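You operate a simulated robot arm through the tools that you are given. There is no shell and no other tool. Be economical: measure what you need, move in short steps, check, and stop when the job is done.

You run a simulated robot arm. Do the job below in one go: nothing can be reset, and whatever is moved stays where it is left.

Task
Roll the cart back into its yellow bay and stand the wand in the cart's sack.
Fine: brake off to roll, on again after; turn the loader's blue valve handle to B; load nothing yet; other switches that are off end off; other dials, levers, probes and loose things here stay put.

The check looks at the end state, three seconds after you hand in, the way a careful person would. Anything else that was tipped, shoved, dropped, spilled or broken makes it a failure.

Robot
A 7-joint arm with a two-finger parallel gripper on a trunk, on a base that drives. Base frame: it is fixed to the floor where the robot stands at the start and does not move with it; the origin is under the middle of the robot, x ahead of it, y to its left, z up. Readings come in mm, degrees, newtons and seconds.
With the tool pointing down near the work surface it reaches from about 540 to 700 mm from the robot's upright axis, wherever it stands. Its first joint turns from -166.0 to 166.0 degrees. Places, roughly: blue block [1250, -500, 750]; blue cart [800, 300, 200]; cart brake lever [700, 0, 800]; die block [1250, -250, 750]; grey tray [-1000, -1500, 750]; line-a clamp lever [-1700, -300, 1000]; line-a doser switch [-200, 600, 1200]; line-a filter lever [-1700, -100, 1000]; line-a heat switch [-700, 200, 800]; line-a rate dial [-300, 500, 1100]; line-a speed dial [-400, 400, 1000]; line-a start button [-500, 300, 800]; line-a zone one dial [-500, 300, 1000]; line-a zone one probe [-1000, 100, 1000]; line-a zone three dial [-700, 200, 1000]; line-a zone three probe [-1400, -200, 1000]. Payload 4.4 kg.
Tool frame: the origin (TCP) lies between the finger pads and is the grasp point; the fingertips stand 23 mm ahead of it; z points along the fingers, y is the line along which they close. The gripper opens to 94 mm. The fingers are 38 mm wide and 10 mm thick; the gripper's body (54 by 96 mm) begins 39 mm behind the TCP.
Orientation is that of the tool frame in the base frame, as [roll, pitch, yaw] about the fixed x, y, z axes, in that order (R = Rz(yaw) Ry(pitch) Rx(roll)). With the fingers straight down and closing along the base's y, the tool's x points along the base's -x, its y along +y and its z along -z.

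Tools
- The arm moves only by the tool step_arm. Its argument "series" is a list of rows, each a list of 7 numbers: the shift along the base's x, y, z in mm, then the turn, a rotation vector about the base's x, y, z in degrees, then the finger opening in mm, from 0 to 94. In form: [[dx, dy, dz, ax, ay, az, fingers], ...]. A call has 1 to 20 rows; each row is the pose to reach, as a shift and turn from the pose commanded when the call began. Rows are played at 5 a second. More than 50 mm and 8.6 degrees between two rows, or a gripper value outside its range, and nothing of the call is played. A pose out of reach is approached as far as the arm can. The call stops where the force on the tool passes 90 N (or 10 N more than at its start, if that is more) or the arm is blocked; 0.2 s more then pass. The fingers move at their own pace (about 108 mm/s each) and stop on an object; they squeeze with about 45 N. The grip force told is the motor's: it shows also when the fingers shut on nothing. Time passes only in rows, and 0.2 s behind the last, so rows that repeat a pose let the fingers close. It gives the time, the measured TCP pose, the force on the tool (base axes), the opening and the grip force at its end, in the units of the frame above (readings bear some noise), with the torque about the TCP (base axes, N m) and any sound that the robot's microphone picked up.
- Cameras (640 x 400 px; columns grow to the right, rows downward): "scene" is now at [184, 205.8, 1468.9]; the picture's right is [-0.33, -0.94, 0.00], its down [-0.54, 0.19, -0.82] and it looks along [0.77, -0.27, -0.58] (base axes); focal length 214 px, centre (320, 200). "wrist" rides on the gripper at [86, 16, -74] in the tool frame; the picture's right is [-0.18, 0.98, 0.00], its down [-0.58, -0.11, -0.81] and it looks along [-0.79, -0.15, 0.59] (tool axes); focal length 243 px, centre (320, 200). There is no depth. A picture from a camera that has moved, and an enlarged one, comes with that camera's place and axes in the base frame and with its lens.
- grab_frame(camera): a new picture of that camera. No time passes.
- roll_base(legs): drives the robot by 1 to 6 legs, each [ahead, left, turn to the left] in mm, mm and degrees, along the robot's own axes; the way and the turn of a leg run together, so that a leg with both is an arc; at most 1500 mm and 180 degrees a leg. The arm and the cameras ride along, it lands a little off, and it stops where it bumps. It gives what a move gives.
- pan_tilt(pan, tilt): turns the head with the scene camera to pan (to the left, within 120 degrees either way) and tilt (down, from -29 to 69), counted from straight ahead of the robot. It gives what a move gives.
- inspect(camera, box): a new picture of the part [left, top, right, bottom] of that camera's present view, enlarged. No time passes.
- hand_in(): hands the job in; it is judged then, once.

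Go step by step. Nothing tells you exact positions but the pictures and the camera data: compare them with the known pose of the tool, close in by small moves and look again before you grip or let go. The budget is 120 turns and 98 pictures, counting those below and the enlarged ones. Unless the task says otherwise, let go and move clear before handing in, and close with one line.

The tools are called after "Emit:" as a command line: name --pt "numbers of a row" for each row, then --argument value for the rest, lists and objects as JSON in quotes. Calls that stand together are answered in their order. step_arm: Moves the arm, as the interface text tells. Its arguments: {"type":"object","properties":{"series":{"type":"array","items":{"type":"array","items":{"type":"number"}}}},"required":["series"]} The other tools are called the same way: roll_base (legs) drives the base; pan_tilt (pan, tilt) turns the head that bears the scene camera; grab_frame (camera) takes a picture; inspect (camera, box) takes an enlarged picture of a part of a camera's view; hand_in () hands the job in.

At the start:

```text
t: 0.0
ee_pos: [297.7, 357.9, 1487.1]
tcp_rot: [179.9, 0.0, -179.9]
wrist_force: [-0.3, 0.6, 0.0]
moment: [0.02, 0.0, 0.0]
opening: 93.9
finger_force: 0.0
robot x, y, heading: [-0.2, -0.4, -0.2]
head pan, tilt: [-19.5, 35.2]
```

scene: 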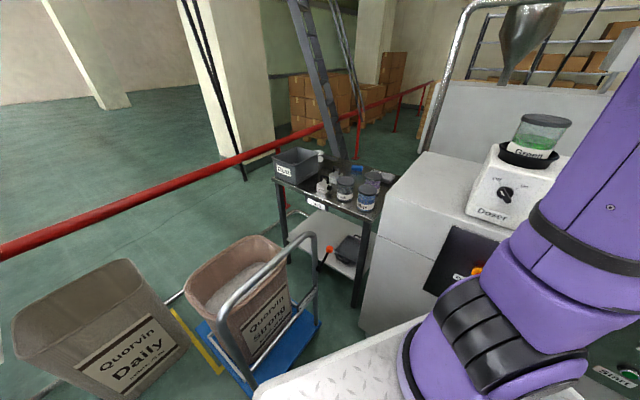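
wrist: 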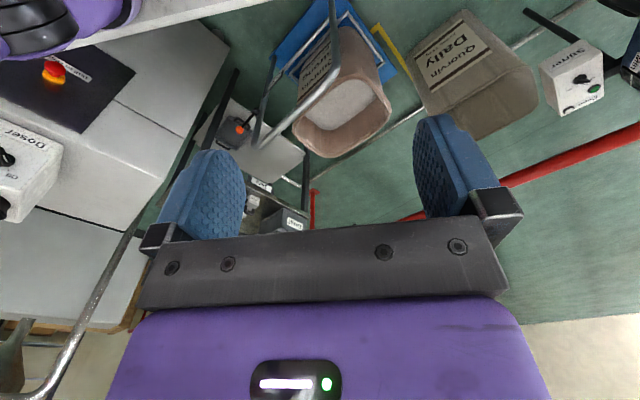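

I see the cart on a blue platform with a "Strong" sack ahead-left, partly out of a yellow-marked bay, and a loader/doser to the right. I'll look around with the head first.

Emit:
inspect --camera "scene" --box '[140, 140, 400, 400]'

Emit:
pan_tilt --pan 30 --tilt 45

Emit:
grab_frame --camera "scene"

Emit:
pan_tilt --pan 100 --tilt 30

Emit:
grab_frame --camera "scene"

Emit:
pan_tilt --pan -80 --tilt 30

Emit:
grab_frame --camera "scene"

```text
1.54 times, centred on (270, 270) of scene
camera zoom: at [184.0, 205.8, 1468.9], right [-0.33, -0.94, 0.0], down [-0.54, 0.19, -0.82], along [0.77, -0.27, -0.58], focal length 330 px, centre (397, 92)
```

zoom: 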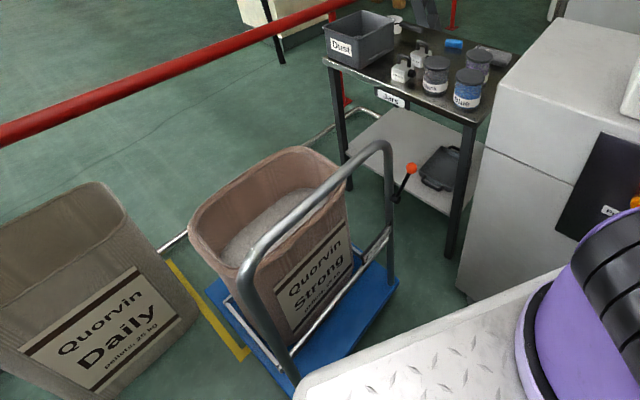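

```text
t: 1.2
ee_pos: [297.0, 358.5, 1486.6]
tcp_rot: [180.0, 0.0, 180.0]
wrist_force: [0.0, 0.8, 0.2]
moment: [0.0, 0.0, -0.02]
opening: 93.9
finger_force: 0.2
robot x, y, heading: [1.7, 0.5, 0.0]
head pan, tilt: [30.0, 45.0]
```

```text
94 pictures are left
camera scene: at [171.5, 275.7, 1454.4], right [0.5, -0.87, 0.0], down [-0.61, -0.35, -0.71], along [0.61, 0.35, -0.71], focal length 214 px, centre (320, 200)
```

scene: 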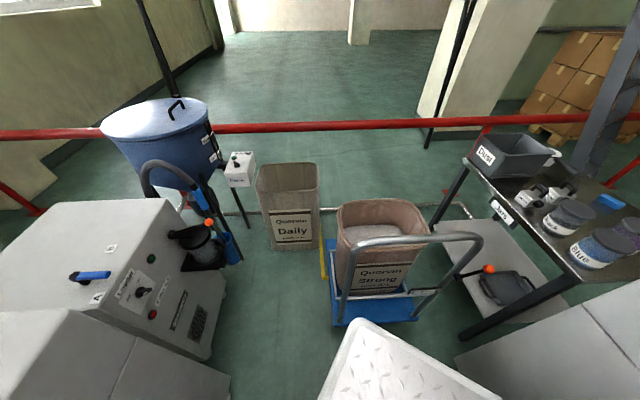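

```text
t: 2.6
ee_pos: [296.1, 357.7, 1486.4]
tcp_rot: [-180.0, -0.1, -180.0]
wrist_force: [-0.2, 0.3, 1.2]
moment: [0.0, 0.02, 0.0]
opening: 94.2
finger_force: 0.1
robot x, y, heading: [1.8, 0.3, 0.0]
head pan, tilt: [100.0, 30.0]
```

```text
93 pictures are left
camera scene: at [85.4, 324.2, 1477.0], right [0.98, 0.17, 0.0], down [0.09, -0.49, -0.87], along [-0.15, 0.85, -0.5], focal length 214 px, centre (320, 200)
```

scene: 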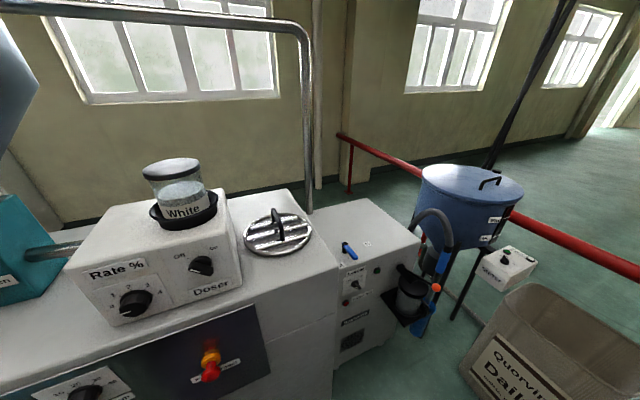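

```text
t: 5.3
ee_pos: [297.5, 357.0, 1485.4]
tcp_rot: [180.0, 0.0, -180.0]
wrist_force: [0.4, 0.3, 0.3]
moment: [-0.01, 0.0, 0.0]
opening: 94.0
finger_force: 0.0
robot x, y, heading: [1.8, -3.0, 0.2]
head pan, tilt: [-80.0, 30.0]
```

```text
92 pictures are left
camera scene: at [116.8, 146.0, 1477.0], right [-0.98, -0.17, 0.0], down [-0.09, 0.49, -0.87], along [0.15, -0.85, -0.5], focal length 214 px, centre (320, 200)
```

scene: 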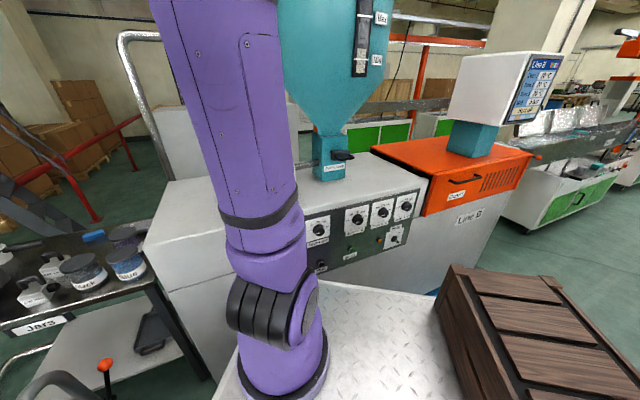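

The loader is the white cabinet on the left with a blue valve handle, beside the wand in a black holder. I'll zoom in on these.

Emit:
pan_tilt --pan 50 --tilt 45

Emit:
inspect --camera "scene" --box '[130, 140, 330, 340]'

Emit:
grab_frame --camera "scene"

Emit:
pan_tilt --pan 10 --tilt 55

Emit:
grab_frame --camera "scene"

Emit:
inspect --camera "scene" --box '[180, 80, 460, 300]'

```text
t: 7.4
ee_pos: [297.1, 357.4, 1487.5]
tcp_rot: [-179.9, 0.0, 180.0]
wrist_force: [-0.5, 0.2, -0.1]
moment: [-0.01, -0.02, 0.0]
opening: 94.1
finger_force: 0.1
robot x, y, heading: [-0.6, 2.8, 0.2]
head pan, tilt: [50.0, 45.0]
```

```text
2.00 times, centred on (230, 240) of scene
camera zoom: at [153.4, 297.4, 1454.4], right [0.77, -0.64, 0.0], down [-0.45, -0.54, -0.71], along [0.45, 0.54, -0.71], focal length 429 px, centre (500, 120)
```

zoom: 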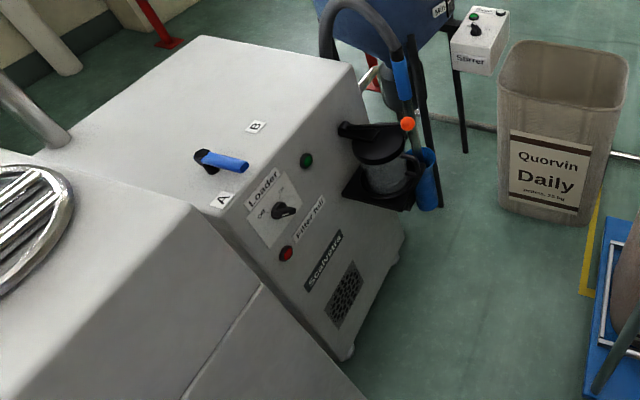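

```text
90 pictures are left
camera scene: at [153.4, 297.4, 1454.4], right [0.77, -0.64, 0.0], down [-0.45, -0.54, -0.71], along [0.45, 0.54, -0.71], focal length 214 px, centre (320, 200)
```

scene: 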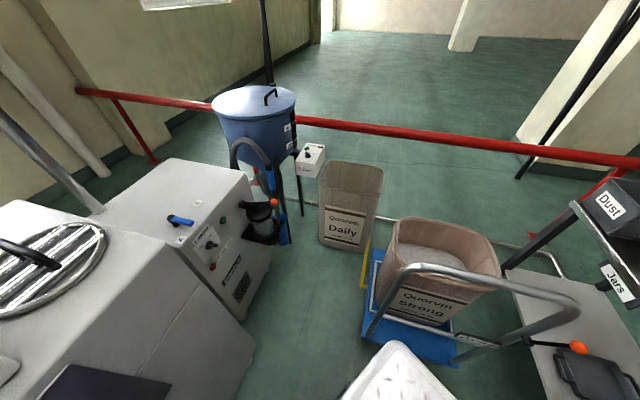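

```text
t: 8.5
ee_pos: [297.0, 358.3, 1486.7]
tcp_rot: [-179.9, 0.1, -180.0]
wrist_force: [-0.3, 0.4, 0.2]
moment: [-0.03, 0.02, -0.02]
opening: 93.7
finger_force: 0.0
robot x, y, heading: [-1.4, -1.3, -0.1]
head pan, tilt: [10.0, 55.0]
```

```text
89 pictures are left
camera scene: at [172.1, 247.7, 1441.0], right [0.17, -0.98, 0.0], down [-0.81, -0.14, -0.57], along [0.56, 0.1, -0.82], focal length 214 px, centre (320, 200)
```

scene: 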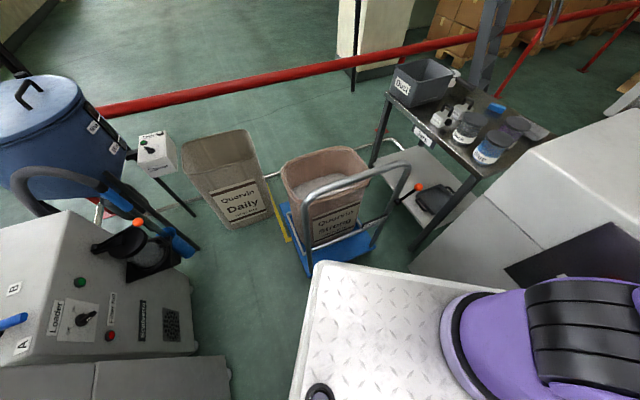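

```text
1.82 times, centred on (320, 190) of scene
camera zoom: at [172.1, 247.7, 1441.0], right [0.17, -0.98, 0.0], down [-0.81, -0.14, -0.57], along [0.56, 0.1, -0.82], focal length 390 px, centre (320, 218)
```

zoom: 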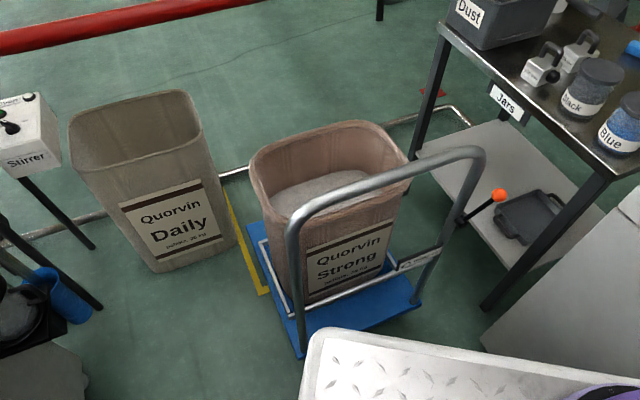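

The cart's handle faces the robot and it has to roll forward about 330 mm along a heading near 32°. I'll look at the brake lever and the robot's own footprint more closely.

Emit:
inspect --camera "scene" --box '[280, 140, 460, 280]'

Emit:
pan_tilt --pan -60 --tilt 69

Emit:
grab_frame --camera "scene"

Emit:
inspect --camera "wrist" --box '[180, 0, 480, 200]'

```text
2.86 times, centred on (370, 210) of scene
camera zoom: at [172.1, 247.7, 1441.0], right [0.17, -0.98, 0.0], down [-0.81, -0.14, -0.57], along [0.56, 0.1, -0.82], focal length 613 px, centre (177, 171)
```

zoom: 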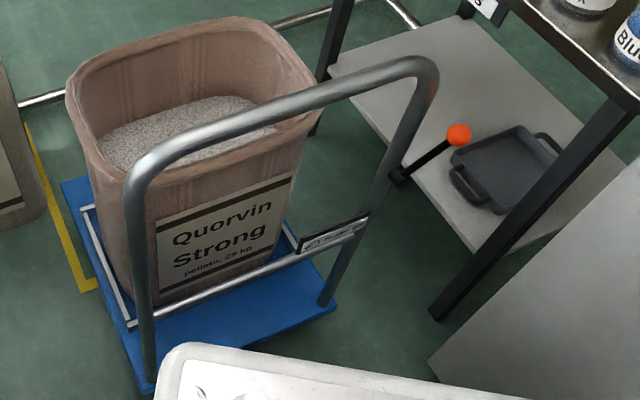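

```text
t: 9.9
ee_pos: [297.5, 357.3, 1486.6]
tcp_rot: [-179.9, 0.0, 179.9]
wrist_force: [0.0, 0.3, 0.0]
moment: [0.0, -0.01, 0.01]
opening: 94.1
finger_force: 0.1
robot x, y, heading: [1.9, -1.1, 0.1]
head pan, tilt: [-60.0, 68.8]
```

```text
86 pictures are left
camera scene: at [129.1, 186.7, 1425.5], right [-0.87, -0.5, 0.0], down [-0.47, 0.81, -0.36], along [0.18, -0.31, -0.93], focal length 214 px, centre (320, 200)
```

scene: 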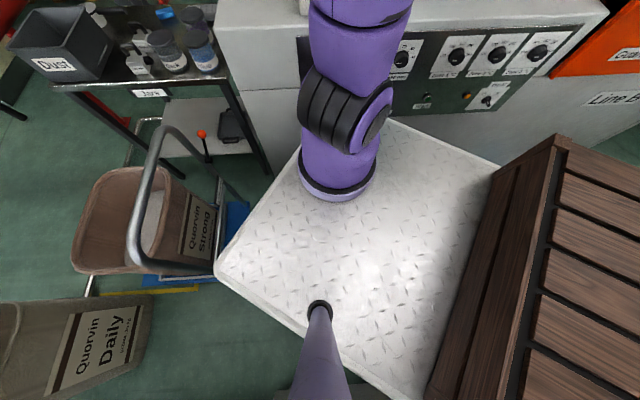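

```text
2.00 times, centred on (330, 100) of wrist
camera zoom: at [212.7, 374.1, 1560.0], right [0.18, 0.98, 0.0], down [0.58, -0.11, 0.81], along [0.79, -0.15, -0.59], focal length 485 px, centre (300, 400)
```

zoom: 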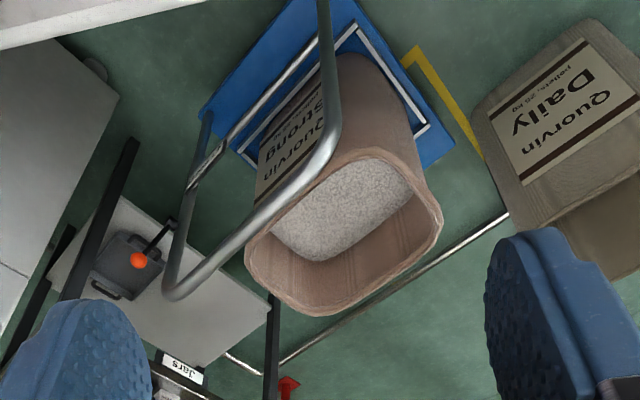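

The brake knob triangulates to about (715, -23, 820), with its pivot near (717, 25, 718) on the right handle post. I'll zoom on the cart's tag and the bay.

Emit:
pan_tilt --pan -20 --tilt 55

Emit:
grab_frame --camera "scene"

Emit:
inspect --camera "scene" --box '[240, 140, 320, 220]'

```text
t: 10.9
ee_pos: [297.4, 358.7, 1485.7]
tcp_rot: [-180.0, 0.0, 179.9]
wrist_force: [0.3, 0.1, 0.0]
moment: [-0.02, -0.02, 0.02]
opening: 94.1
finger_force: 0.1
robot x, y, heading: [-0.4, -0.5, -0.0]
head pan, tilt: [-20.0, 55.0]
```

```text
84 pictures are left
camera scene: at [168.8, 210.4, 1440.9], right [-0.34, -0.94, 0.0], down [-0.77, 0.28, -0.57], along [0.54, -0.2, -0.82], focal length 214 px, centre (320, 200)
```

scene: 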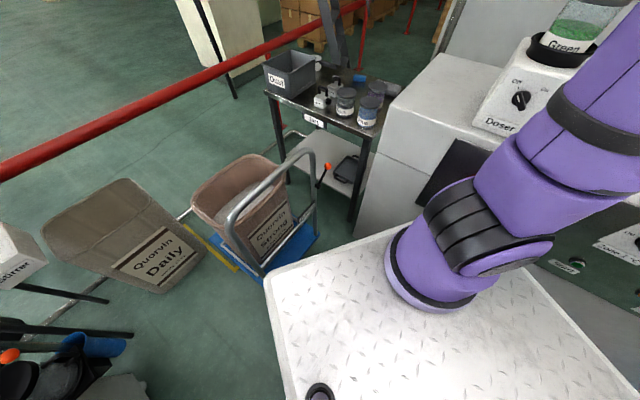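

```text
5.00 times, centred on (280, 180) of scene
camera zoom: at [168.8, 210.4, 1440.9], right [-0.34, -0.94, 0.0], down [-0.77, 0.28, -0.57], along [0.54, -0.2, -0.82], focal length 1072 px, centre (520, 300)
```

zoom: 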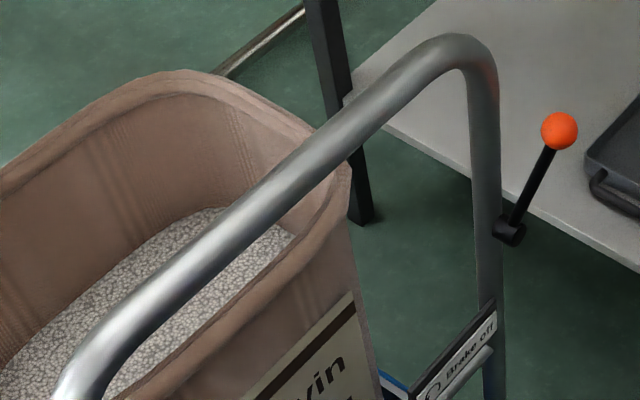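

The tag reads "Brake off" with an arrow; I'll bring the wrist camera closer to read the arrow direction.

Emit:
step_arm --pt "15 -20 -35 0 0 0 94" --pt "30 -40 -70 0 0 0 94" --pt "45 -60 -105 0 0 0 94" --pt "60 -80 -140 0 0 0 94" --pt "75 -100 -175 0 0 0 60" --pt "90 -120 -210 0 0 0 20" --pt "105 -140 -245 0 0 0 0" --pt "120 -160 -280 0 0 0 0" --pt "135 -180 -315 0 0 0 0"

Emit:
grab_frame --camera "wrist"

Emit:
grab_frame --camera "scene"

```text
t: 12.9
ee_pos: [429.3, 175.7, 1171.3]
tcp_rot: [179.9, 0.0, 179.9]
wrist_force: [-0.4, -1.2, -0.4]
moment: [-0.01, -0.01, 0.0]
opening: 0.0
finger_force: 42.2
robot x, y, heading: [-0.6, -1.2, 0.0]
head pan, tilt: [-20.0, 55.0]
```

```text
82 pictures are left
camera wrist: at [345.0, 191.1, 1244.4], right [0.18, 0.98, 0.0], down [0.58, -0.11, 0.81], along [0.79, -0.15, -0.59], focal length 243 px, centre (320, 200)
```

wrist: 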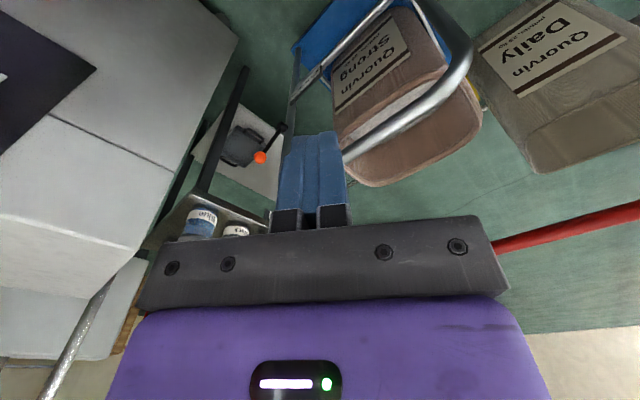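

```text
81 pictures are left
camera scene: at [168.4, 210.4, 1441.0], right [-0.34, -0.94, 0.0], down [-0.77, 0.28, -0.57], along [0.54, -0.2, -0.82], focal length 214 px, centre (320, 200)
```

scene: 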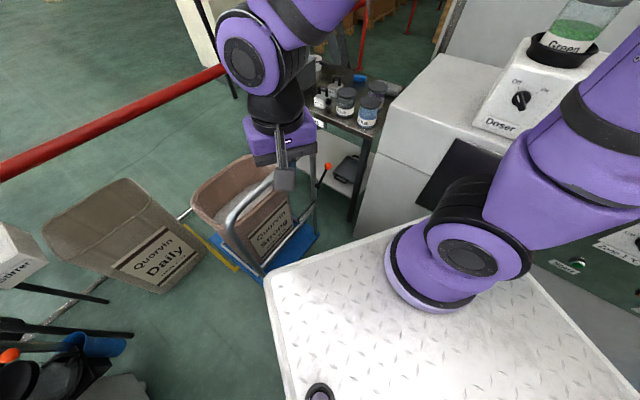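

Emit:
inspect --camera "wrist" --box '[230, 40, 350, 180]'

Emit:
pan_tilt --pan 20 --tilt 60

Emit:
grab_frame --camera "scene"

```text
2.86 times, centred on (290, 110) of wrist
camera zoom: at [345.0, 191.1, 1244.4], right [0.18, 0.98, 0.0], down [0.58, -0.11, 0.81], along [0.79, -0.15, -0.59], focal length 693 px, centre (406, 457)
```

zoom: 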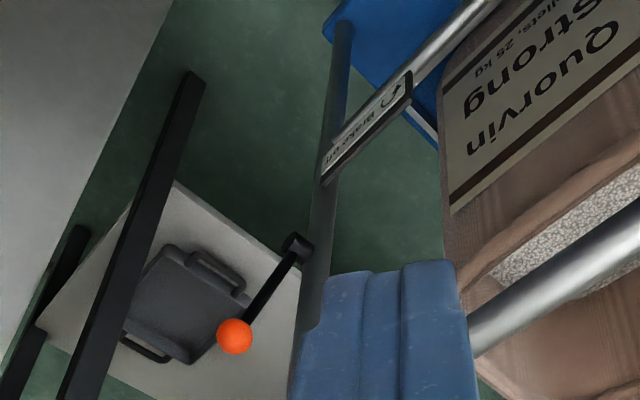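

```text
t: 14.0
ee_pos: [429.6, 175.3, 1170.7]
tcp_rot: [180.0, 0.0, -179.9]
wrist_force: [0.2, 0.5, -1.3]
moment: [0.03, 0.02, 0.0]
opening: 0.3
finger_force: 42.2
robot x, y, heading: [2.0, 5.1, -0.2]
head pan, tilt: [20.0, 60.0]
```

```text
79 pictures are left
camera scene: at [163.8, 257.8, 1434.9], right [0.34, -0.94, 0.0], down [-0.81, -0.3, -0.5], along [0.47, 0.17, -0.87], focal length 214 px, centre (320, 200)
```

scene: 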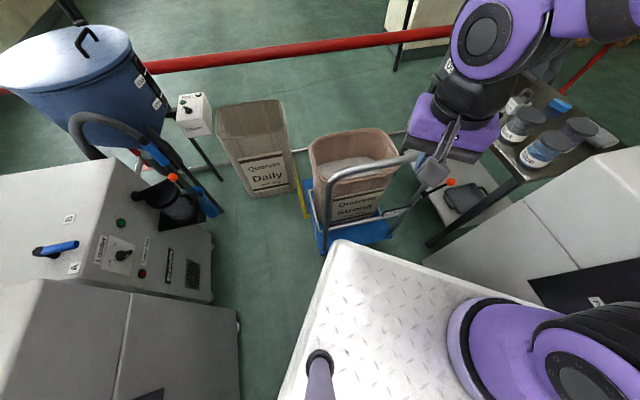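

Emit:
step_arm --pt "10 -30 -35 0 0 0 0" --pt "20 -60 -70 0 0 0 0" --pt "30 -90 -105 0 0 0 0" --pt "40 -120 -140 0 0 0 0" --pt "50 -155 -170 0 0 0 0"

Emit:
grab_frame --camera "wrist"

Emit:
inspect --camera "wrist" --box '[330, 50, 430, 130]'

```text
t: 15.2
ee_pos: [543.7, 43.3, 1010.9]
tcp_rot: [180.0, 0.0, -179.9]
wrist_force: [-1.1, 0.1, 0.7]
moment: [-0.05, -0.09, 0.0]
opening: 0.0
finger_force: 42.8
out of reach, approached as far as the arm can: row 2, 3, 4, 5
robot x, y, heading: [0.9, 2.5, -0.4]
head pan, tilt: [20.0, 60.0]
```

```text
78 pictures are left
camera wrist: at [459.1, 58.7, 1084.3], right [0.18, 0.98, 0.0], down [0.58, -0.11, 0.81], along [0.79, -0.15, -0.59], focal length 243 px, centre (320, 200)
```

wrist: 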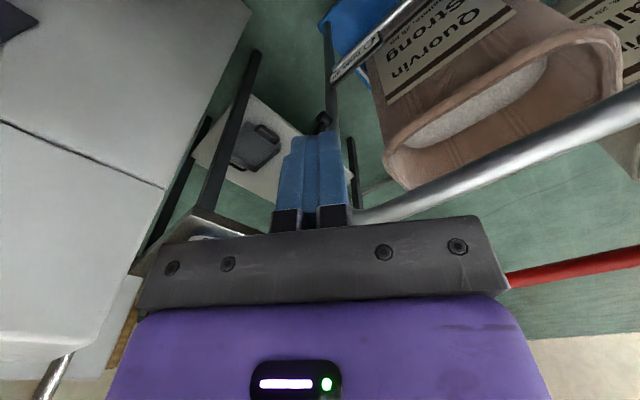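

```text
5.00 times, centred on (380, 90) of wrist
camera zoom: at [459.1, 58.7, 1084.3], right [0.18, 0.98, 0.0], down [0.58, -0.11, 0.81], along [0.79, -0.15, -0.59], focal length 1213 px, centre (20, 750)
```

zoom: 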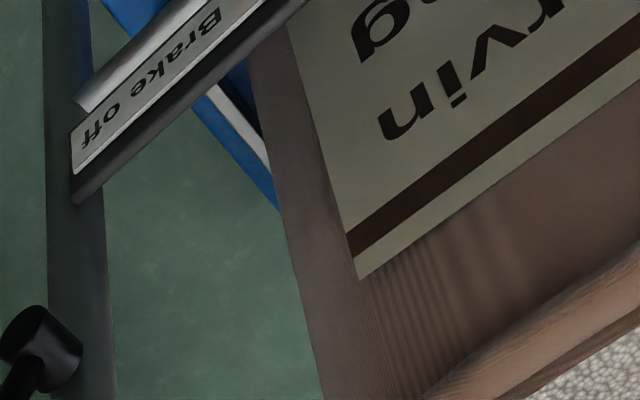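

Emit:
inspect --camera "wrist" --box '[320, 20, 400, 90]'

```text
5.71 times, centred on (360, 55) of wrist
camera zoom: at [459.1, 58.7, 1084.3], right [0.18, 0.98, 0.0], down [0.58, -0.11, 0.81], along [0.79, -0.15, -0.59], focal length 1386 px, centre (91, 1029)
```

zoom: 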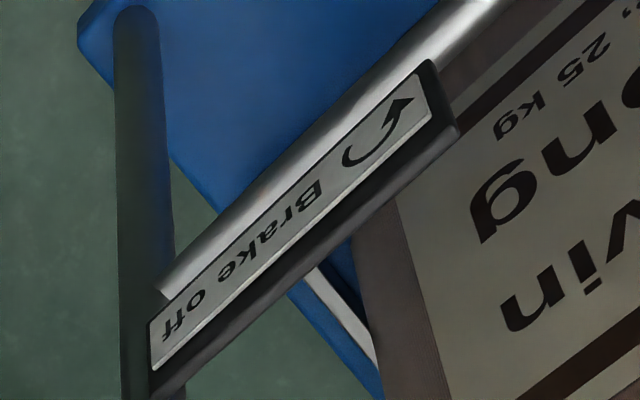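

The lever swings in the plane across the cart (axis along its heading); "off" is counter-clockwise seen from here, i.e. to the cart's left. I'll bring the tilted, slightly open gripper behind the knob.

Emit:
step_arm --pt "15 -15 -5 1.6 -5.5 4.5 60" --pt "30 -30 -10 3.2 -11.1 9.1 60" --pt "45 -45 -25 4.8 -16.7 13.6 60" --pt "60 -60 -40 6.5 -22.2 18.1 60" --pt "75 -75 -55 8.1 -27.8 22.6 60" --pt "90 -90 -75 9.7 -33.3 27.2 60" --pt "107 -107 -97 11.3 -38.9 31.7 60" --pt "107 -107 -97 11.3 -38.9 31.7 60"

Emit:
grab_frame --camera "wrist"

Emit:
pan_tilt --pan -15 --tilt 50

Emit:
grab_frame --camera "scene"

```text
t: 17.0
ee_pos: [659.1, -61.7, 911.1]
tcp_rot: [-179.7, 40.1, -146.8]
wrist_force: [0.3, -0.2, -0.4]
moment: [-0.01, 0.01, 0.01]
opening: 59.9
finger_force: 0.1
out of reach, approached as far as the arm can: row 1, 2, 3, 4, 5
robot x, y, heading: [-1.2, 3.4, 0.1]
head pan, tilt: [20.0, 60.0]
```

```text
75 pictures are left
camera wrist: at [556.1, -111.7, 910.7], right [-0.42, 0.9, 0.11], down [0.0, -0.13, 0.99], along [0.91, 0.41, 0.06], focal length 243 px, centre (320, 200)
```

wrist: 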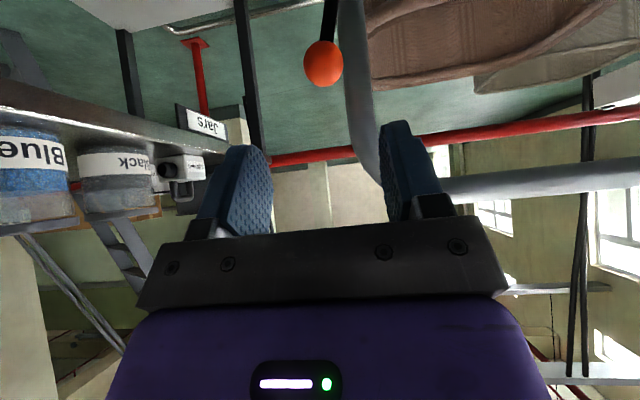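

```text
t: 18.0
ee_pos: [658.2, -63.1, 909.8]
tcp_rot: [-179.7, 40.0, -146.9]
wrist_force: [0.6, -0.3, 0.7]
moment: [0.02, 0.0, -0.01]
opening: 59.9
finger_force: 0.1
robot x, y, heading: [-0.2, 0.8, -0.0]
head pan, tilt: [-15.0, 50.0]
```

```text
74 pictures are left
camera scene: at [175.5, 215.2, 1447.4], right [-0.26, -0.97, 0.0], down [-0.74, 0.2, -0.64], along [0.62, -0.17, -0.77], focal length 214 px, centre (320, 200)
```

scene: 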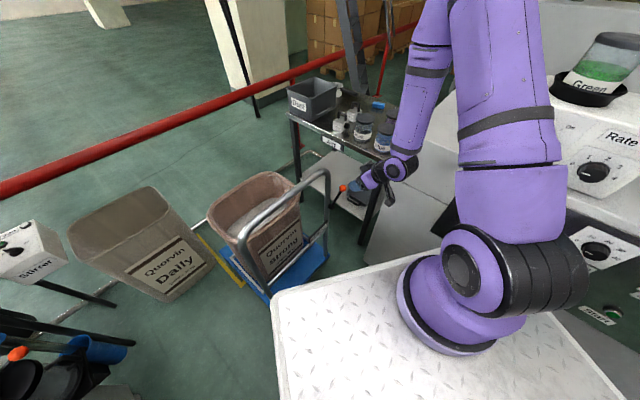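

Emit:
step_arm --pt "19 13 -29 0 0 0 60" --pt "38 26 -58 0 0 0 60" --pt "57 38 -87 0 0 0 60" --pt "57 38 -87 0 0 0 40" --pt "57 38 -87 0 0 0 40"

Emit:
grab_frame --camera "wrist"

Emit:
inspect --camera "scene" --box '[220, 130, 440, 270]'

```text
t: 19.2
ee_pos: [718.1, -21.7, 824.2]
tcp_rot: [-179.7, 39.9, -146.8]
wrist_force: [0.2, -1.7, 0.7]
moment: [0.0, 0.03, 0.0]
opening: 39.8
finger_force: 0.0
robot x, y, heading: [2.7, 3.2, -0.1]
head pan, tilt: [-15.0, 50.0]
```

```text
73 pictures are left
camera wrist: at [616.0, -71.1, 824.6], right [-0.42, 0.9, 0.11], down [0.0, -0.13, 0.99], along [0.91, 0.41, 0.06], focal length 243 px, centre (320, 200)
```

wrist: 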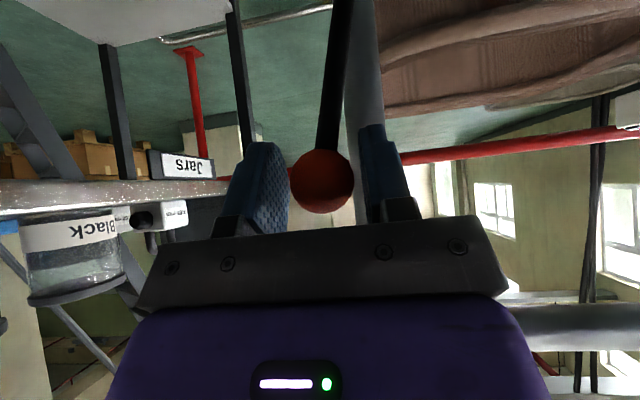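

```text
2.86 times, centred on (330, 200) of scene
camera zoom: at [175.4, 215.2, 1447.5], right [-0.26, -0.97, 0.0], down [-0.74, 0.2, -0.64], along [0.62, -0.17, -0.77], focal length 613 px, centre (291, 200)
```

zoom: 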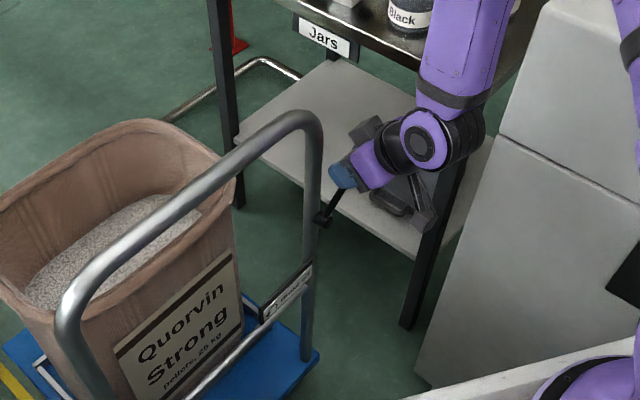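

The ball sits between the fingers. I'll push it left along its arc, in stages.

Emit:
step_arm --pt "-5 8 3 0 0 0 40" --pt "-10 16 5 0 0 0 40" --pt "-15 24 6 0 0 0 40" --pt "-20 32 7 0 0 0 40" --pt "-25 40 6 0 0 0 40" --pt "-30 48 5 0 0 0 40" --pt "-35 56 3 0 0 0 40" --pt "-40 64 0 0 0 0 40"

Emit:
grab_frame --camera "wrist"

Emit:
inspect --camera "scene" --box '[220, 130, 440, 270]'

```text
t: 21.0
ee_pos: [677.8, 44.4, 822.6]
tcp_rot: [-179.8, 40.0, -146.8]
wrist_force: [0.1, -1.0, -0.2]
moment: [0.01, -0.06, 0.01]
opening: 40.2
finger_force: 0.0
robot x, y, heading: [-1.2, -2.3, -0.0]
head pan, tilt: [-15.0, 50.0]
```

```text
71 pictures are left
camera wrist: at [574.8, -5.1, 824.4], right [-0.42, 0.9, 0.11], down [0.0, -0.13, 0.99], along [0.91, 0.41, 0.06], focal length 243 px, centre (320, 200)
```

wrist: 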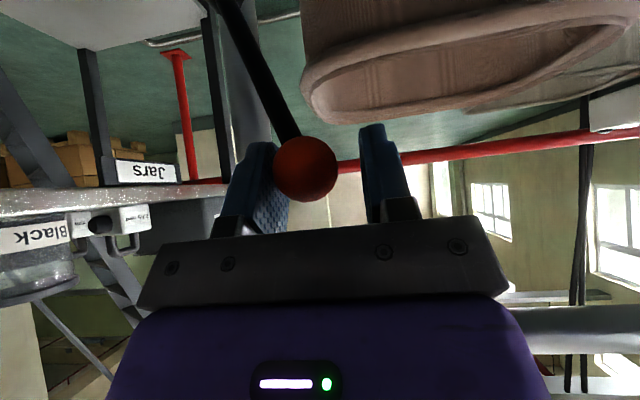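

```text
2.86 times, centred on (330, 200) of scene
camera zoom: at [175.5, 215.1, 1447.5], right [-0.26, -0.97, 0.0], down [-0.74, 0.2, -0.64], along [0.62, -0.17, -0.77], focal length 613 px, centre (291, 200)
```

zoom: 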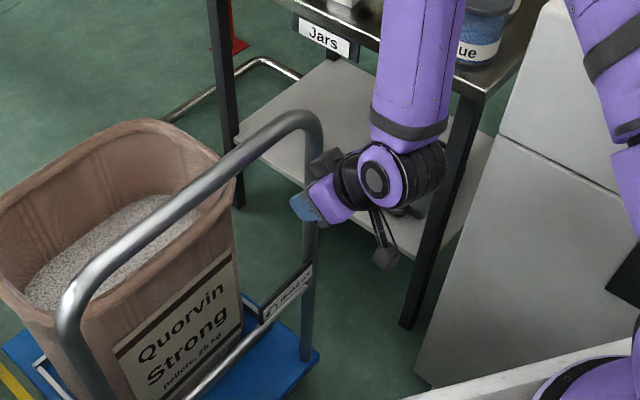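

Emit:
step_arm --pt "-5 8 -4 0 0 0 40" --pt "-10 16 -8 0 0 0 40" --pt "-15 24 -14 0 0 0 40" --pt "-20 31 -21 0 0 0 40"

Emit:
grab_frame --camera "wrist"

```text
t: 22.0
ee_pos: [657.5, 77.0, 805.1]
tcp_rot: [-179.8, 40.0, -146.7]
wrist_force: [-0.6, -0.4, 2.6]
moment: [-0.07, -0.03, 0.02]
opening: 40.0
finger_force: 0.1
robot x, y, heading: [2.0, -0.5, -0.1]
head pan, tilt: [-15.0, 50.0]
```

```text
69 pictures are left
camera wrist: at [555.3, 27.5, 805.4], right [-0.42, 0.9, 0.11], down [0.0, -0.13, 0.99], along [0.91, 0.41, 0.06], focal length 243 px, centre (320, 200)
```

wrist: 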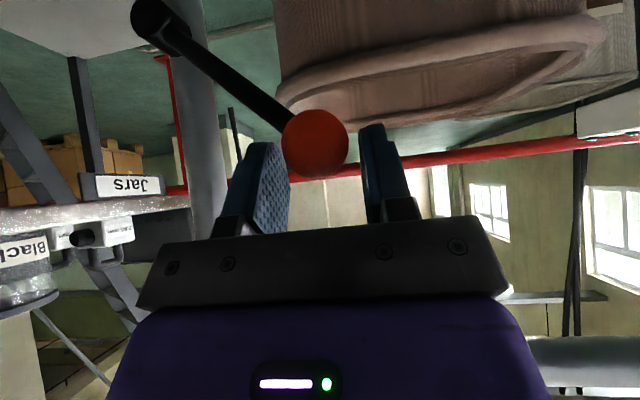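

Emit:
step_arm --pt "-4 6 -8 0 0 0 40" --pt "-8 12 -17 0 0 0 40" --pt "-11 17 -28 0 0 0 40"

Emit:
grab_frame --camera "wrist"

```text
t: 22.8
ee_pos: [647.6, 88.1, 777.3]
tcp_rot: [-179.5, 40.1, -147.0]
wrist_force: [9.6, -18.5, 22.6]
moment: [-0.91, -0.42, -0.33]
opening: 49.3
finger_force: 10.7
robot x, y, heading: [-1.5, -2.2, -0.0]
head pan, tilt: [-15.0, 50.0]
```

```text
68 pictures are left
camera wrist: at [544.5, 39.9, 776.9], right [-0.41, 0.9, 0.11], down [-0.01, -0.13, 0.99], along [0.91, 0.41, 0.06], focal length 243 px, centre (320, 200)
```

wrist: 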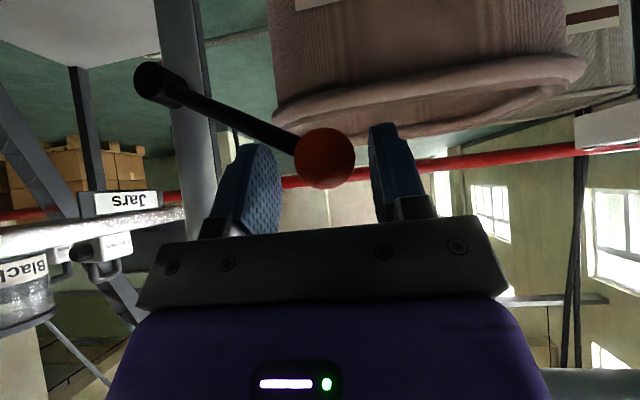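

The lever met its stop with a rising force, so the brake is off. I'll ease off, back out, and look.

Emit:
step_arm --pt "2 -3 6 0 0 0 60" --pt "2 -3 6 0 0 0 60" --pt "-23 -17 42 0 0 0 60" --pt "-48 -33 77 0 0 0 60" --pt "-73 -47 112 0 0 0 60"

Emit:
grab_frame --camera "wrist"

Emit:
inspect --camera "scene" --box '[180, 130, 400, 320]'

```text
t: 24.0
ee_pos: [619.7, 51.4, 862.8]
tcp_rot: [-179.8, 39.8, -146.8]
wrist_force: [0.2, -0.1, 0.1]
moment: [0.0, 0.02, -0.04]
opening: 59.9
finger_force: 0.2
out of reach, approached as far as the arm can: row 4, 5
robot x, y, heading: [-0.8, 1.0, -0.1]
head pan, tilt: [-15.0, 50.0]
```

```text
67 pictures are left
camera wrist: at [517.5, 3.1, 863.7], right [-0.42, 0.9, 0.12], down [0.0, -0.13, 0.99], along [0.91, 0.41, 0.06], focal length 243 px, centre (320, 200)
```

wrist: 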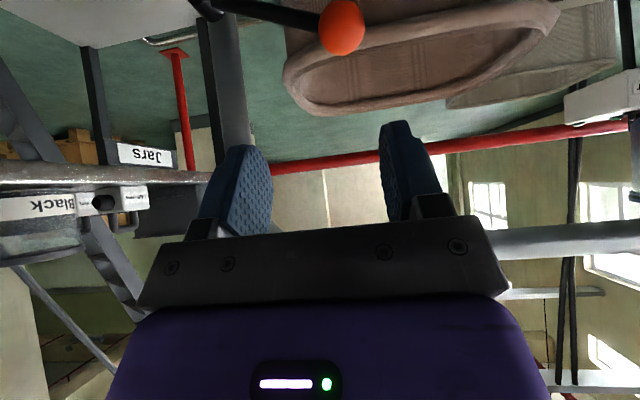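

```text
2.11 times, centred on (290, 225) of scene
camera zoom: at [175.8, 215.5, 1447.4], right [-0.26, -0.97, 0.0], down [-0.74, 0.2, -0.64], along [0.62, -0.17, -0.77], focal length 452 px, centre (383, 147)
```

zoom: 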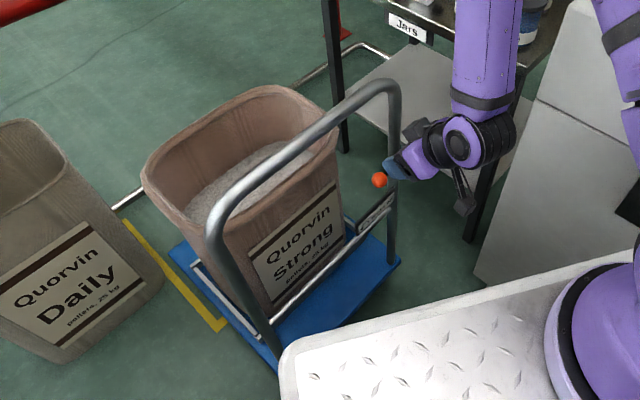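

The lever stays over to the left, so the brake is off. Next I'll raise the gripper, turn it fingers-down with the pads either side of the handle bar, and grip the bar at its middle.

Emit:
step_arm --pt "0 10 30 -1.6 5.5 -4.5 70" --pt "0 20 60 -3.2 11.1 -9.1 80" --pt "0 30 90 -4.8 16.7 -13.6 94" --pt "0 40 115 -6.5 22.2 -18.1 94" --pt "0 55 130 -8.1 27.8 -22.6 94" --pt "0 65 140 -9.7 33.3 -27.2 94" --pt "0 79 147 -11.3 38.9 -31.7 94"

Emit:
step_arm --pt "5 5 0 0 0 -8.2 94" --pt "10 15 0 0 0 -16.4 94" --pt "15 25 0 0 0 -24.6 94" --pt "20 35 0 0 0 -32.8 94" --pt "25 45 0 0 0 -41.0 94" --pt "29 55 0 0 0 -49.2 94" --pt "29 70 0 0 0 -57.6 94" --pt "29 70 0 0 0 -57.6 94"

Emit:
pan_tilt --pan 10 --tilt 45

Emit:
grab_frame --camera "wrist"

Emit:
grab_frame --camera "scene"

```text
t: 25.6
ee_pos: [620.6, 134.1, 1011.5]
tcp_rot: [-180.0, -0.1, 179.9]
wrist_force: [-0.2, -0.5, -0.1]
moment: [0.01, -0.02, -0.04]
opening: 94.0
finger_force: 0.0
out of reach, approached as far as the arm can: row 1
robot x, y, heading: [-4.1, -1.7, 0.1]
head pan, tilt: [-15.0, 50.0]
```

```text
t: 27.4
ee_pos: [648.6, 201.3, 1011.1]
tcp_rot: [180.0, 0.1, 122.3]
wrist_force: [1.1, 0.4, 0.8]
moment: [-0.04, 0.01, -0.06]
opening: 94.2
finger_force: 0.0
robot x, y, heading: [1.1, -0.3, -0.1]
head pan, tilt: [-15.0, 50.0]
```

```text
t: 28.3
ee_pos: [649.6, 202.2, 1010.9]
tcp_rot: [180.0, 0.0, 122.4]
wrist_force: [-0.1, -0.2, 0.0]
moment: [0.01, 0.03, 0.0]
opening: 94.0
finger_force: 0.0
robot x, y, heading: [2.4, -5.2, -0.1]
head pan, tilt: [10.0, 45.0]
```

```text
65 pictures are left
camera wrist: at [618.1, 283.4, 1084.8], right [0.93, 0.37, 0.0], down [0.22, -0.55, 0.81], along [0.3, -0.75, -0.59], focal length 243 px, centre (320, 200)
```

wrist: 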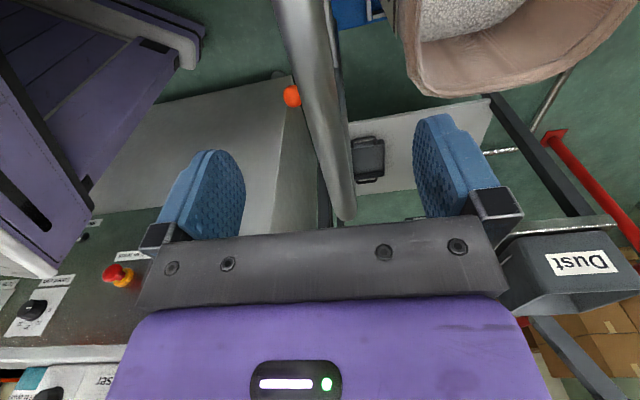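

```text
64 pictures are left
camera scene: at [181.2, 249.2, 1454.3], right [0.17, -0.98, 0.0], down [-0.7, -0.12, -0.71], along [0.7, 0.12, -0.71], focal length 214 px, centre (320, 200)
```

scene: 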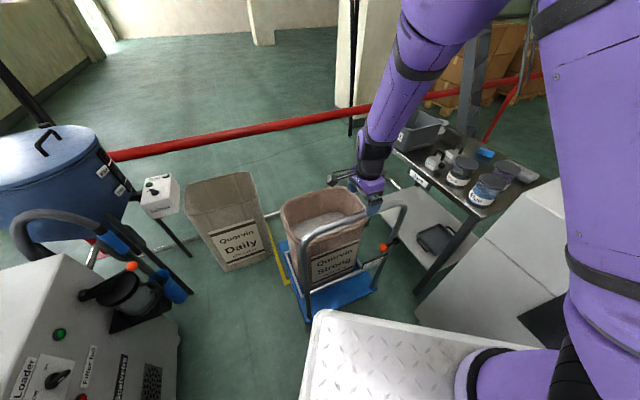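

The bar passes between the pads. I'll lower onto it and grip.

Emit:
step_arm --pt "-5 -3 -30 0 0 0 94" --pt "-5 -3 -60 0 0 0 94" --pt "-5 -3 -90 0 0 0 94" --pt "-5 -3 -112 0 0 0 94"

Emit:
grab_frame --camera "wrist"

Emit:
inspect --camera "scene" --box '[260, 150, 420, 300]'

```text
t: 29.3
ee_pos: [644.8, 200.1, 904.0]
tcp_rot: [179.5, -0.1, 122.3]
wrist_force: [-4.3, -0.1, 61.6]
moment: [0.06, -0.32, 0.38]
opening: 93.8
finger_force: 0.0
robot x, y, heading: [-1.7, -1.4, -0.3]
head pan, tilt: [10.0, 45.0]
```

```text
63 pictures are left
camera wrist: at [614.4, 281.4, 977.6], right [0.93, 0.37, 0.01], down [0.21, -0.55, 0.81], along [0.3, -0.75, -0.59], focal length 243 px, centre (320, 200)
```

wrist: 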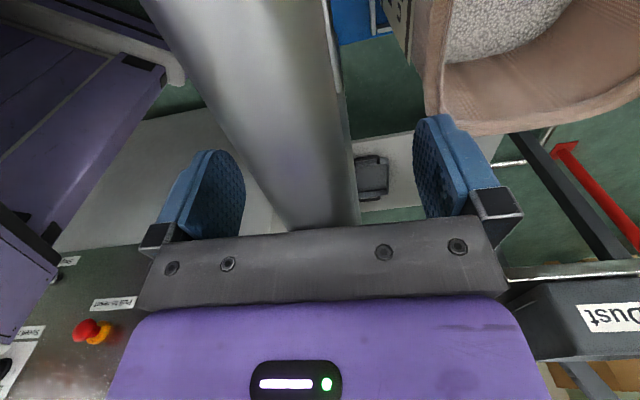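

```text
2.67 times, centred on (340, 225) of scene
camera zoom: at [179.0, 248.7, 1454.7], right [0.17, -0.98, 0.0], down [-0.7, -0.12, -0.71], along [0.7, 0.12, -0.71], focal length 572 px, centre (267, 133)
```

zoom: 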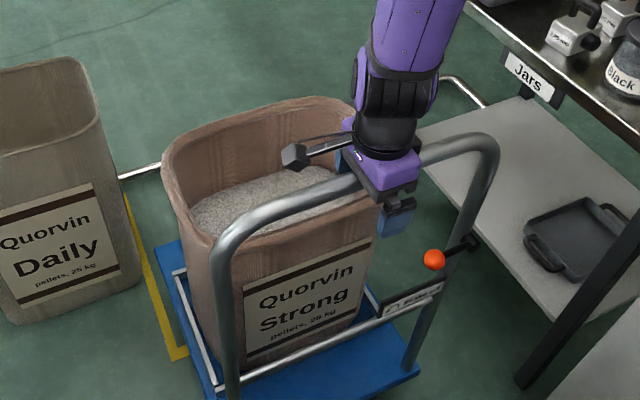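

The palm touched the bar, so the bar's top is at about z 943; I'll raise 25 mm and close.

Emit:
step_arm --pt "0 0 26 0 0 0 94" --pt "0 0 26 0 0 0 50" --pt "0 0 26 0 0 0 20" --pt "0 0 26 0 0 0 20" --pt "0 0 26 0 0 0 20"

Emit:
grab_frame --camera "wrist"

```text
t: 30.5
ee_pos: [644.6, 201.4, 927.4]
tcp_rot: [-179.9, -0.1, 122.5]
wrist_force: [0.5, -3.2, -1.1]
moment: [-0.28, -0.22, 2.07]
opening: 26.4
finger_force: 44.5
robot x, y, heading: [1.7, 0.2, -0.3]
head pan, tilt: [10.0, 45.0]
```

```text
61 pictures are left
camera wrist: at [614.5, 281.5, 1001.2], right [0.93, 0.37, 0.0], down [0.22, -0.55, 0.81], along [0.3, -0.75, -0.59], focal length 243 px, centre (320, 200)
```

wrist: 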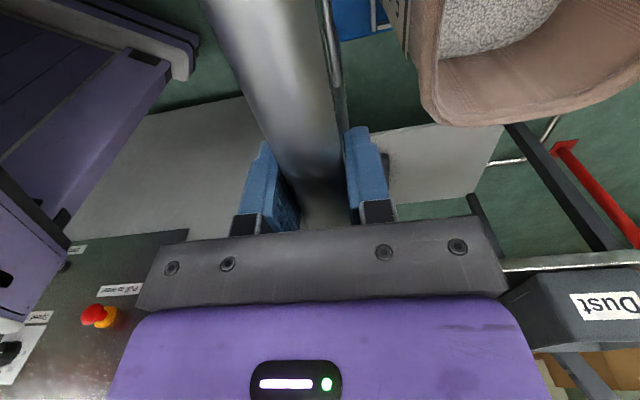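

Bar gripped. I'll roll a short leg along the cart's heading and check.

Emit:
roll_base --legs '[[51, 32, 0]]'

Emit:
grab_frame --camera "scene"

```text
t: 31.5
ee_pos: [697.5, 234.6, 927.6]
tcp_rot: [-180.0, -0.1, 122.5]
wrist_force: [-13.7, 22.9, -3.0]
moment: [0.58, 0.82, 1.68]
opening: 26.3
finger_force: 45.2
robot x, y, heading: [55.1, 31.9, -0.1]
head pan, tilt: [10.0, 45.0]
```

```text
60 pictures are left
camera scene: at [233.3, 282.5, 1454.2], right [0.17, -0.98, 0.0], down [-0.7, -0.12, -0.71], along [0.7, 0.12, -0.71], focal length 214 px, centre (320, 200)
```

scene: 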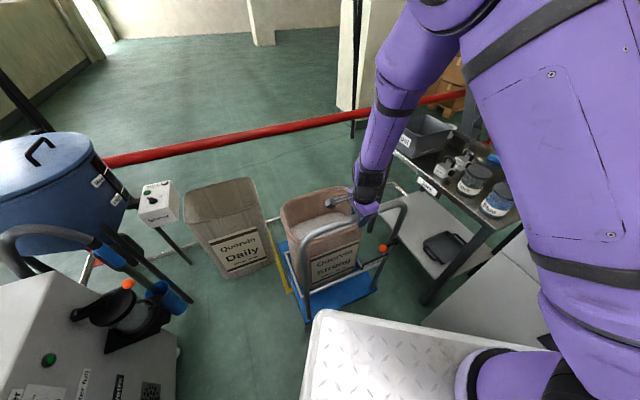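

Emit:
roll_base --legs '[[82, 57, 0]]'

Emit:
grab_frame --camera "scene"

```text
t: 32.6
ee_pos: [778.3, 287.9, 928.4]
tcp_rot: [-179.9, 0.0, 122.5]
wrist_force: [2.8, -13.4, 7.4]
moment: [-0.41, 0.12, 1.8]
opening: 26.5
finger_force: 45.2
robot x, y, heading: [133.9, 86.5, 0.1]
head pan, tilt: [10.0, 45.0]
```

```text
59 pictures are left
camera scene: at [315.0, 337.1, 1454.5], right [0.17, -0.98, 0.0], down [-0.7, -0.12, -0.71], along [0.7, 0.12, -0.71], focal length 214 px, centre (320, 200)
```

scene: 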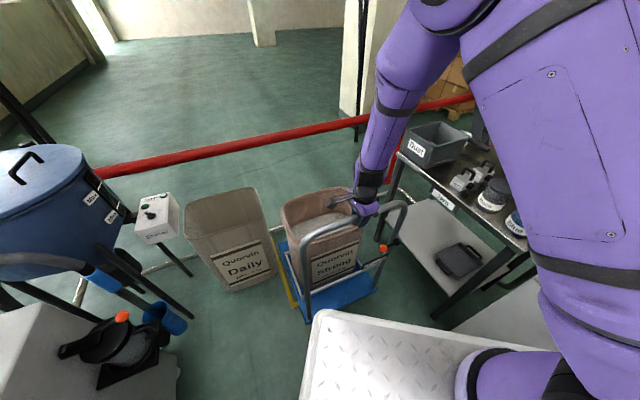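

Emit:
roll_base --legs '[[84, 54, 0]]'

Emit:
grab_frame --camera "scene"

Emit:
inspect --camera "scene" --box '[220, 160, 420, 330]'

```text
t: 33.8
ee_pos: [859.9, 343.6, 928.0]
tcp_rot: [-179.7, -0.1, 122.5]
wrist_force: [-5.6, -0.6, 6.9]
moment: [-0.2, 0.37, 1.81]
opening: 26.3
finger_force: 44.7
robot x, y, heading: [217.7, 143.0, -0.1]
head pan, tilt: [10.0, 45.0]
```

```text
58 pictures are left
camera scene: at [398.2, 392.4, 1454.4], right [0.17, -0.98, 0.0], down [-0.7, -0.12, -0.71], along [0.7, 0.12, -0.71], focal length 214 px, centre (320, 200)
```

scene: 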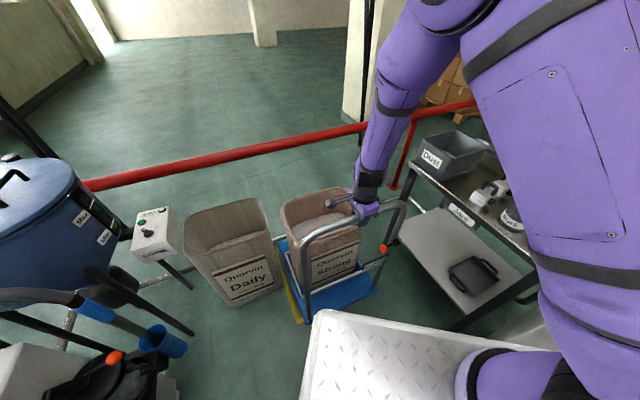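

```text
2.35 times, centred on (320, 245) of scene
camera zoom: at [398.2, 392.4, 1454.4], right [0.17, -0.98, 0.0], down [-0.7, -0.12, -0.71], along [0.7, 0.12, -0.71], focal length 505 px, centre (320, 94)
```

zoom: 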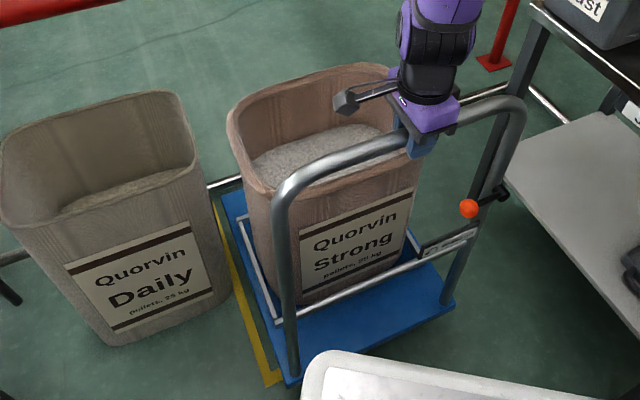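

Tracking well; about 70 mm remain to clear the bay's near corner. One more leg.

Emit:
roll_base --legs '[[59, 38, 0]]'

Emit:
pan_tilt --pan 35 --tilt 55

Emit:
grab_frame --camera "scene"

Emit:
inspect --camera "scene" --box '[280, 120, 500, 330]'

```text
t: 34.8
ee_pos: [920.4, 383.8, 927.9]
tcp_rot: [-179.7, -0.2, 122.6]
wrist_force: [-7.5, 9.1, 6.3]
moment: [0.8, 1.02, 1.8]
opening: 26.1
finger_force: 44.6
robot x, y, heading: [275.4, 180.2, -0.2]
head pan, tilt: [10.0, 45.0]
```

```text
t: 35.7
ee_pos: [918.5, 382.7, 927.8]
tcp_rot: [-179.6, -0.2, 122.5]
wrist_force: [1.1, 2.3, 3.1]
moment: [-0.04, -0.06, 1.99]
opening: 26.4
finger_force: 44.6
robot x, y, heading: [280.6, 178.7, -0.3]
head pan, tilt: [35.0, 55.0]
```

```text
56 pictures are left
camera scene: at [436.6, 458.0, 1441.0], right [0.57, -0.82, 0.0], down [-0.67, -0.47, -0.57], along [0.47, 0.33, -0.82], focal length 214 px, centre (320, 200)
```

scene: 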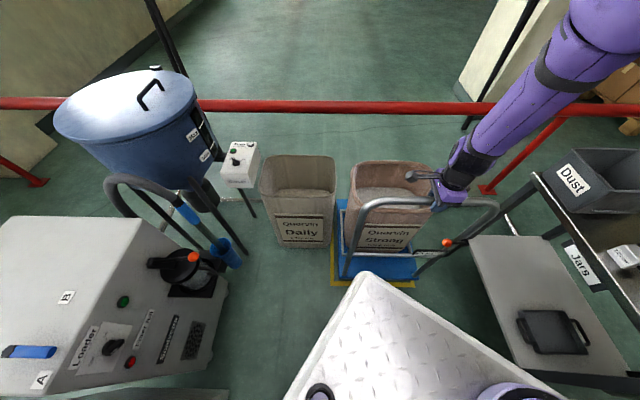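

```text
1.90 times, centred on (390, 225) of scene
camera zoom: at [436.6, 458.0, 1441.0], right [0.57, -0.82, 0.0], down [-0.67, -0.47, -0.57], along [0.47, 0.33, -0.82], focal length 408 px, centre (187, 152)
```

zoom: 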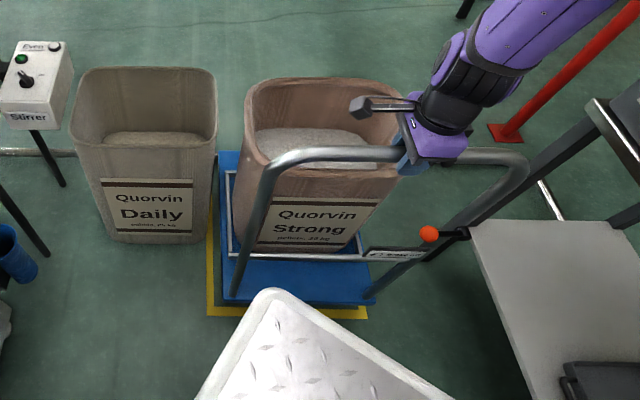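

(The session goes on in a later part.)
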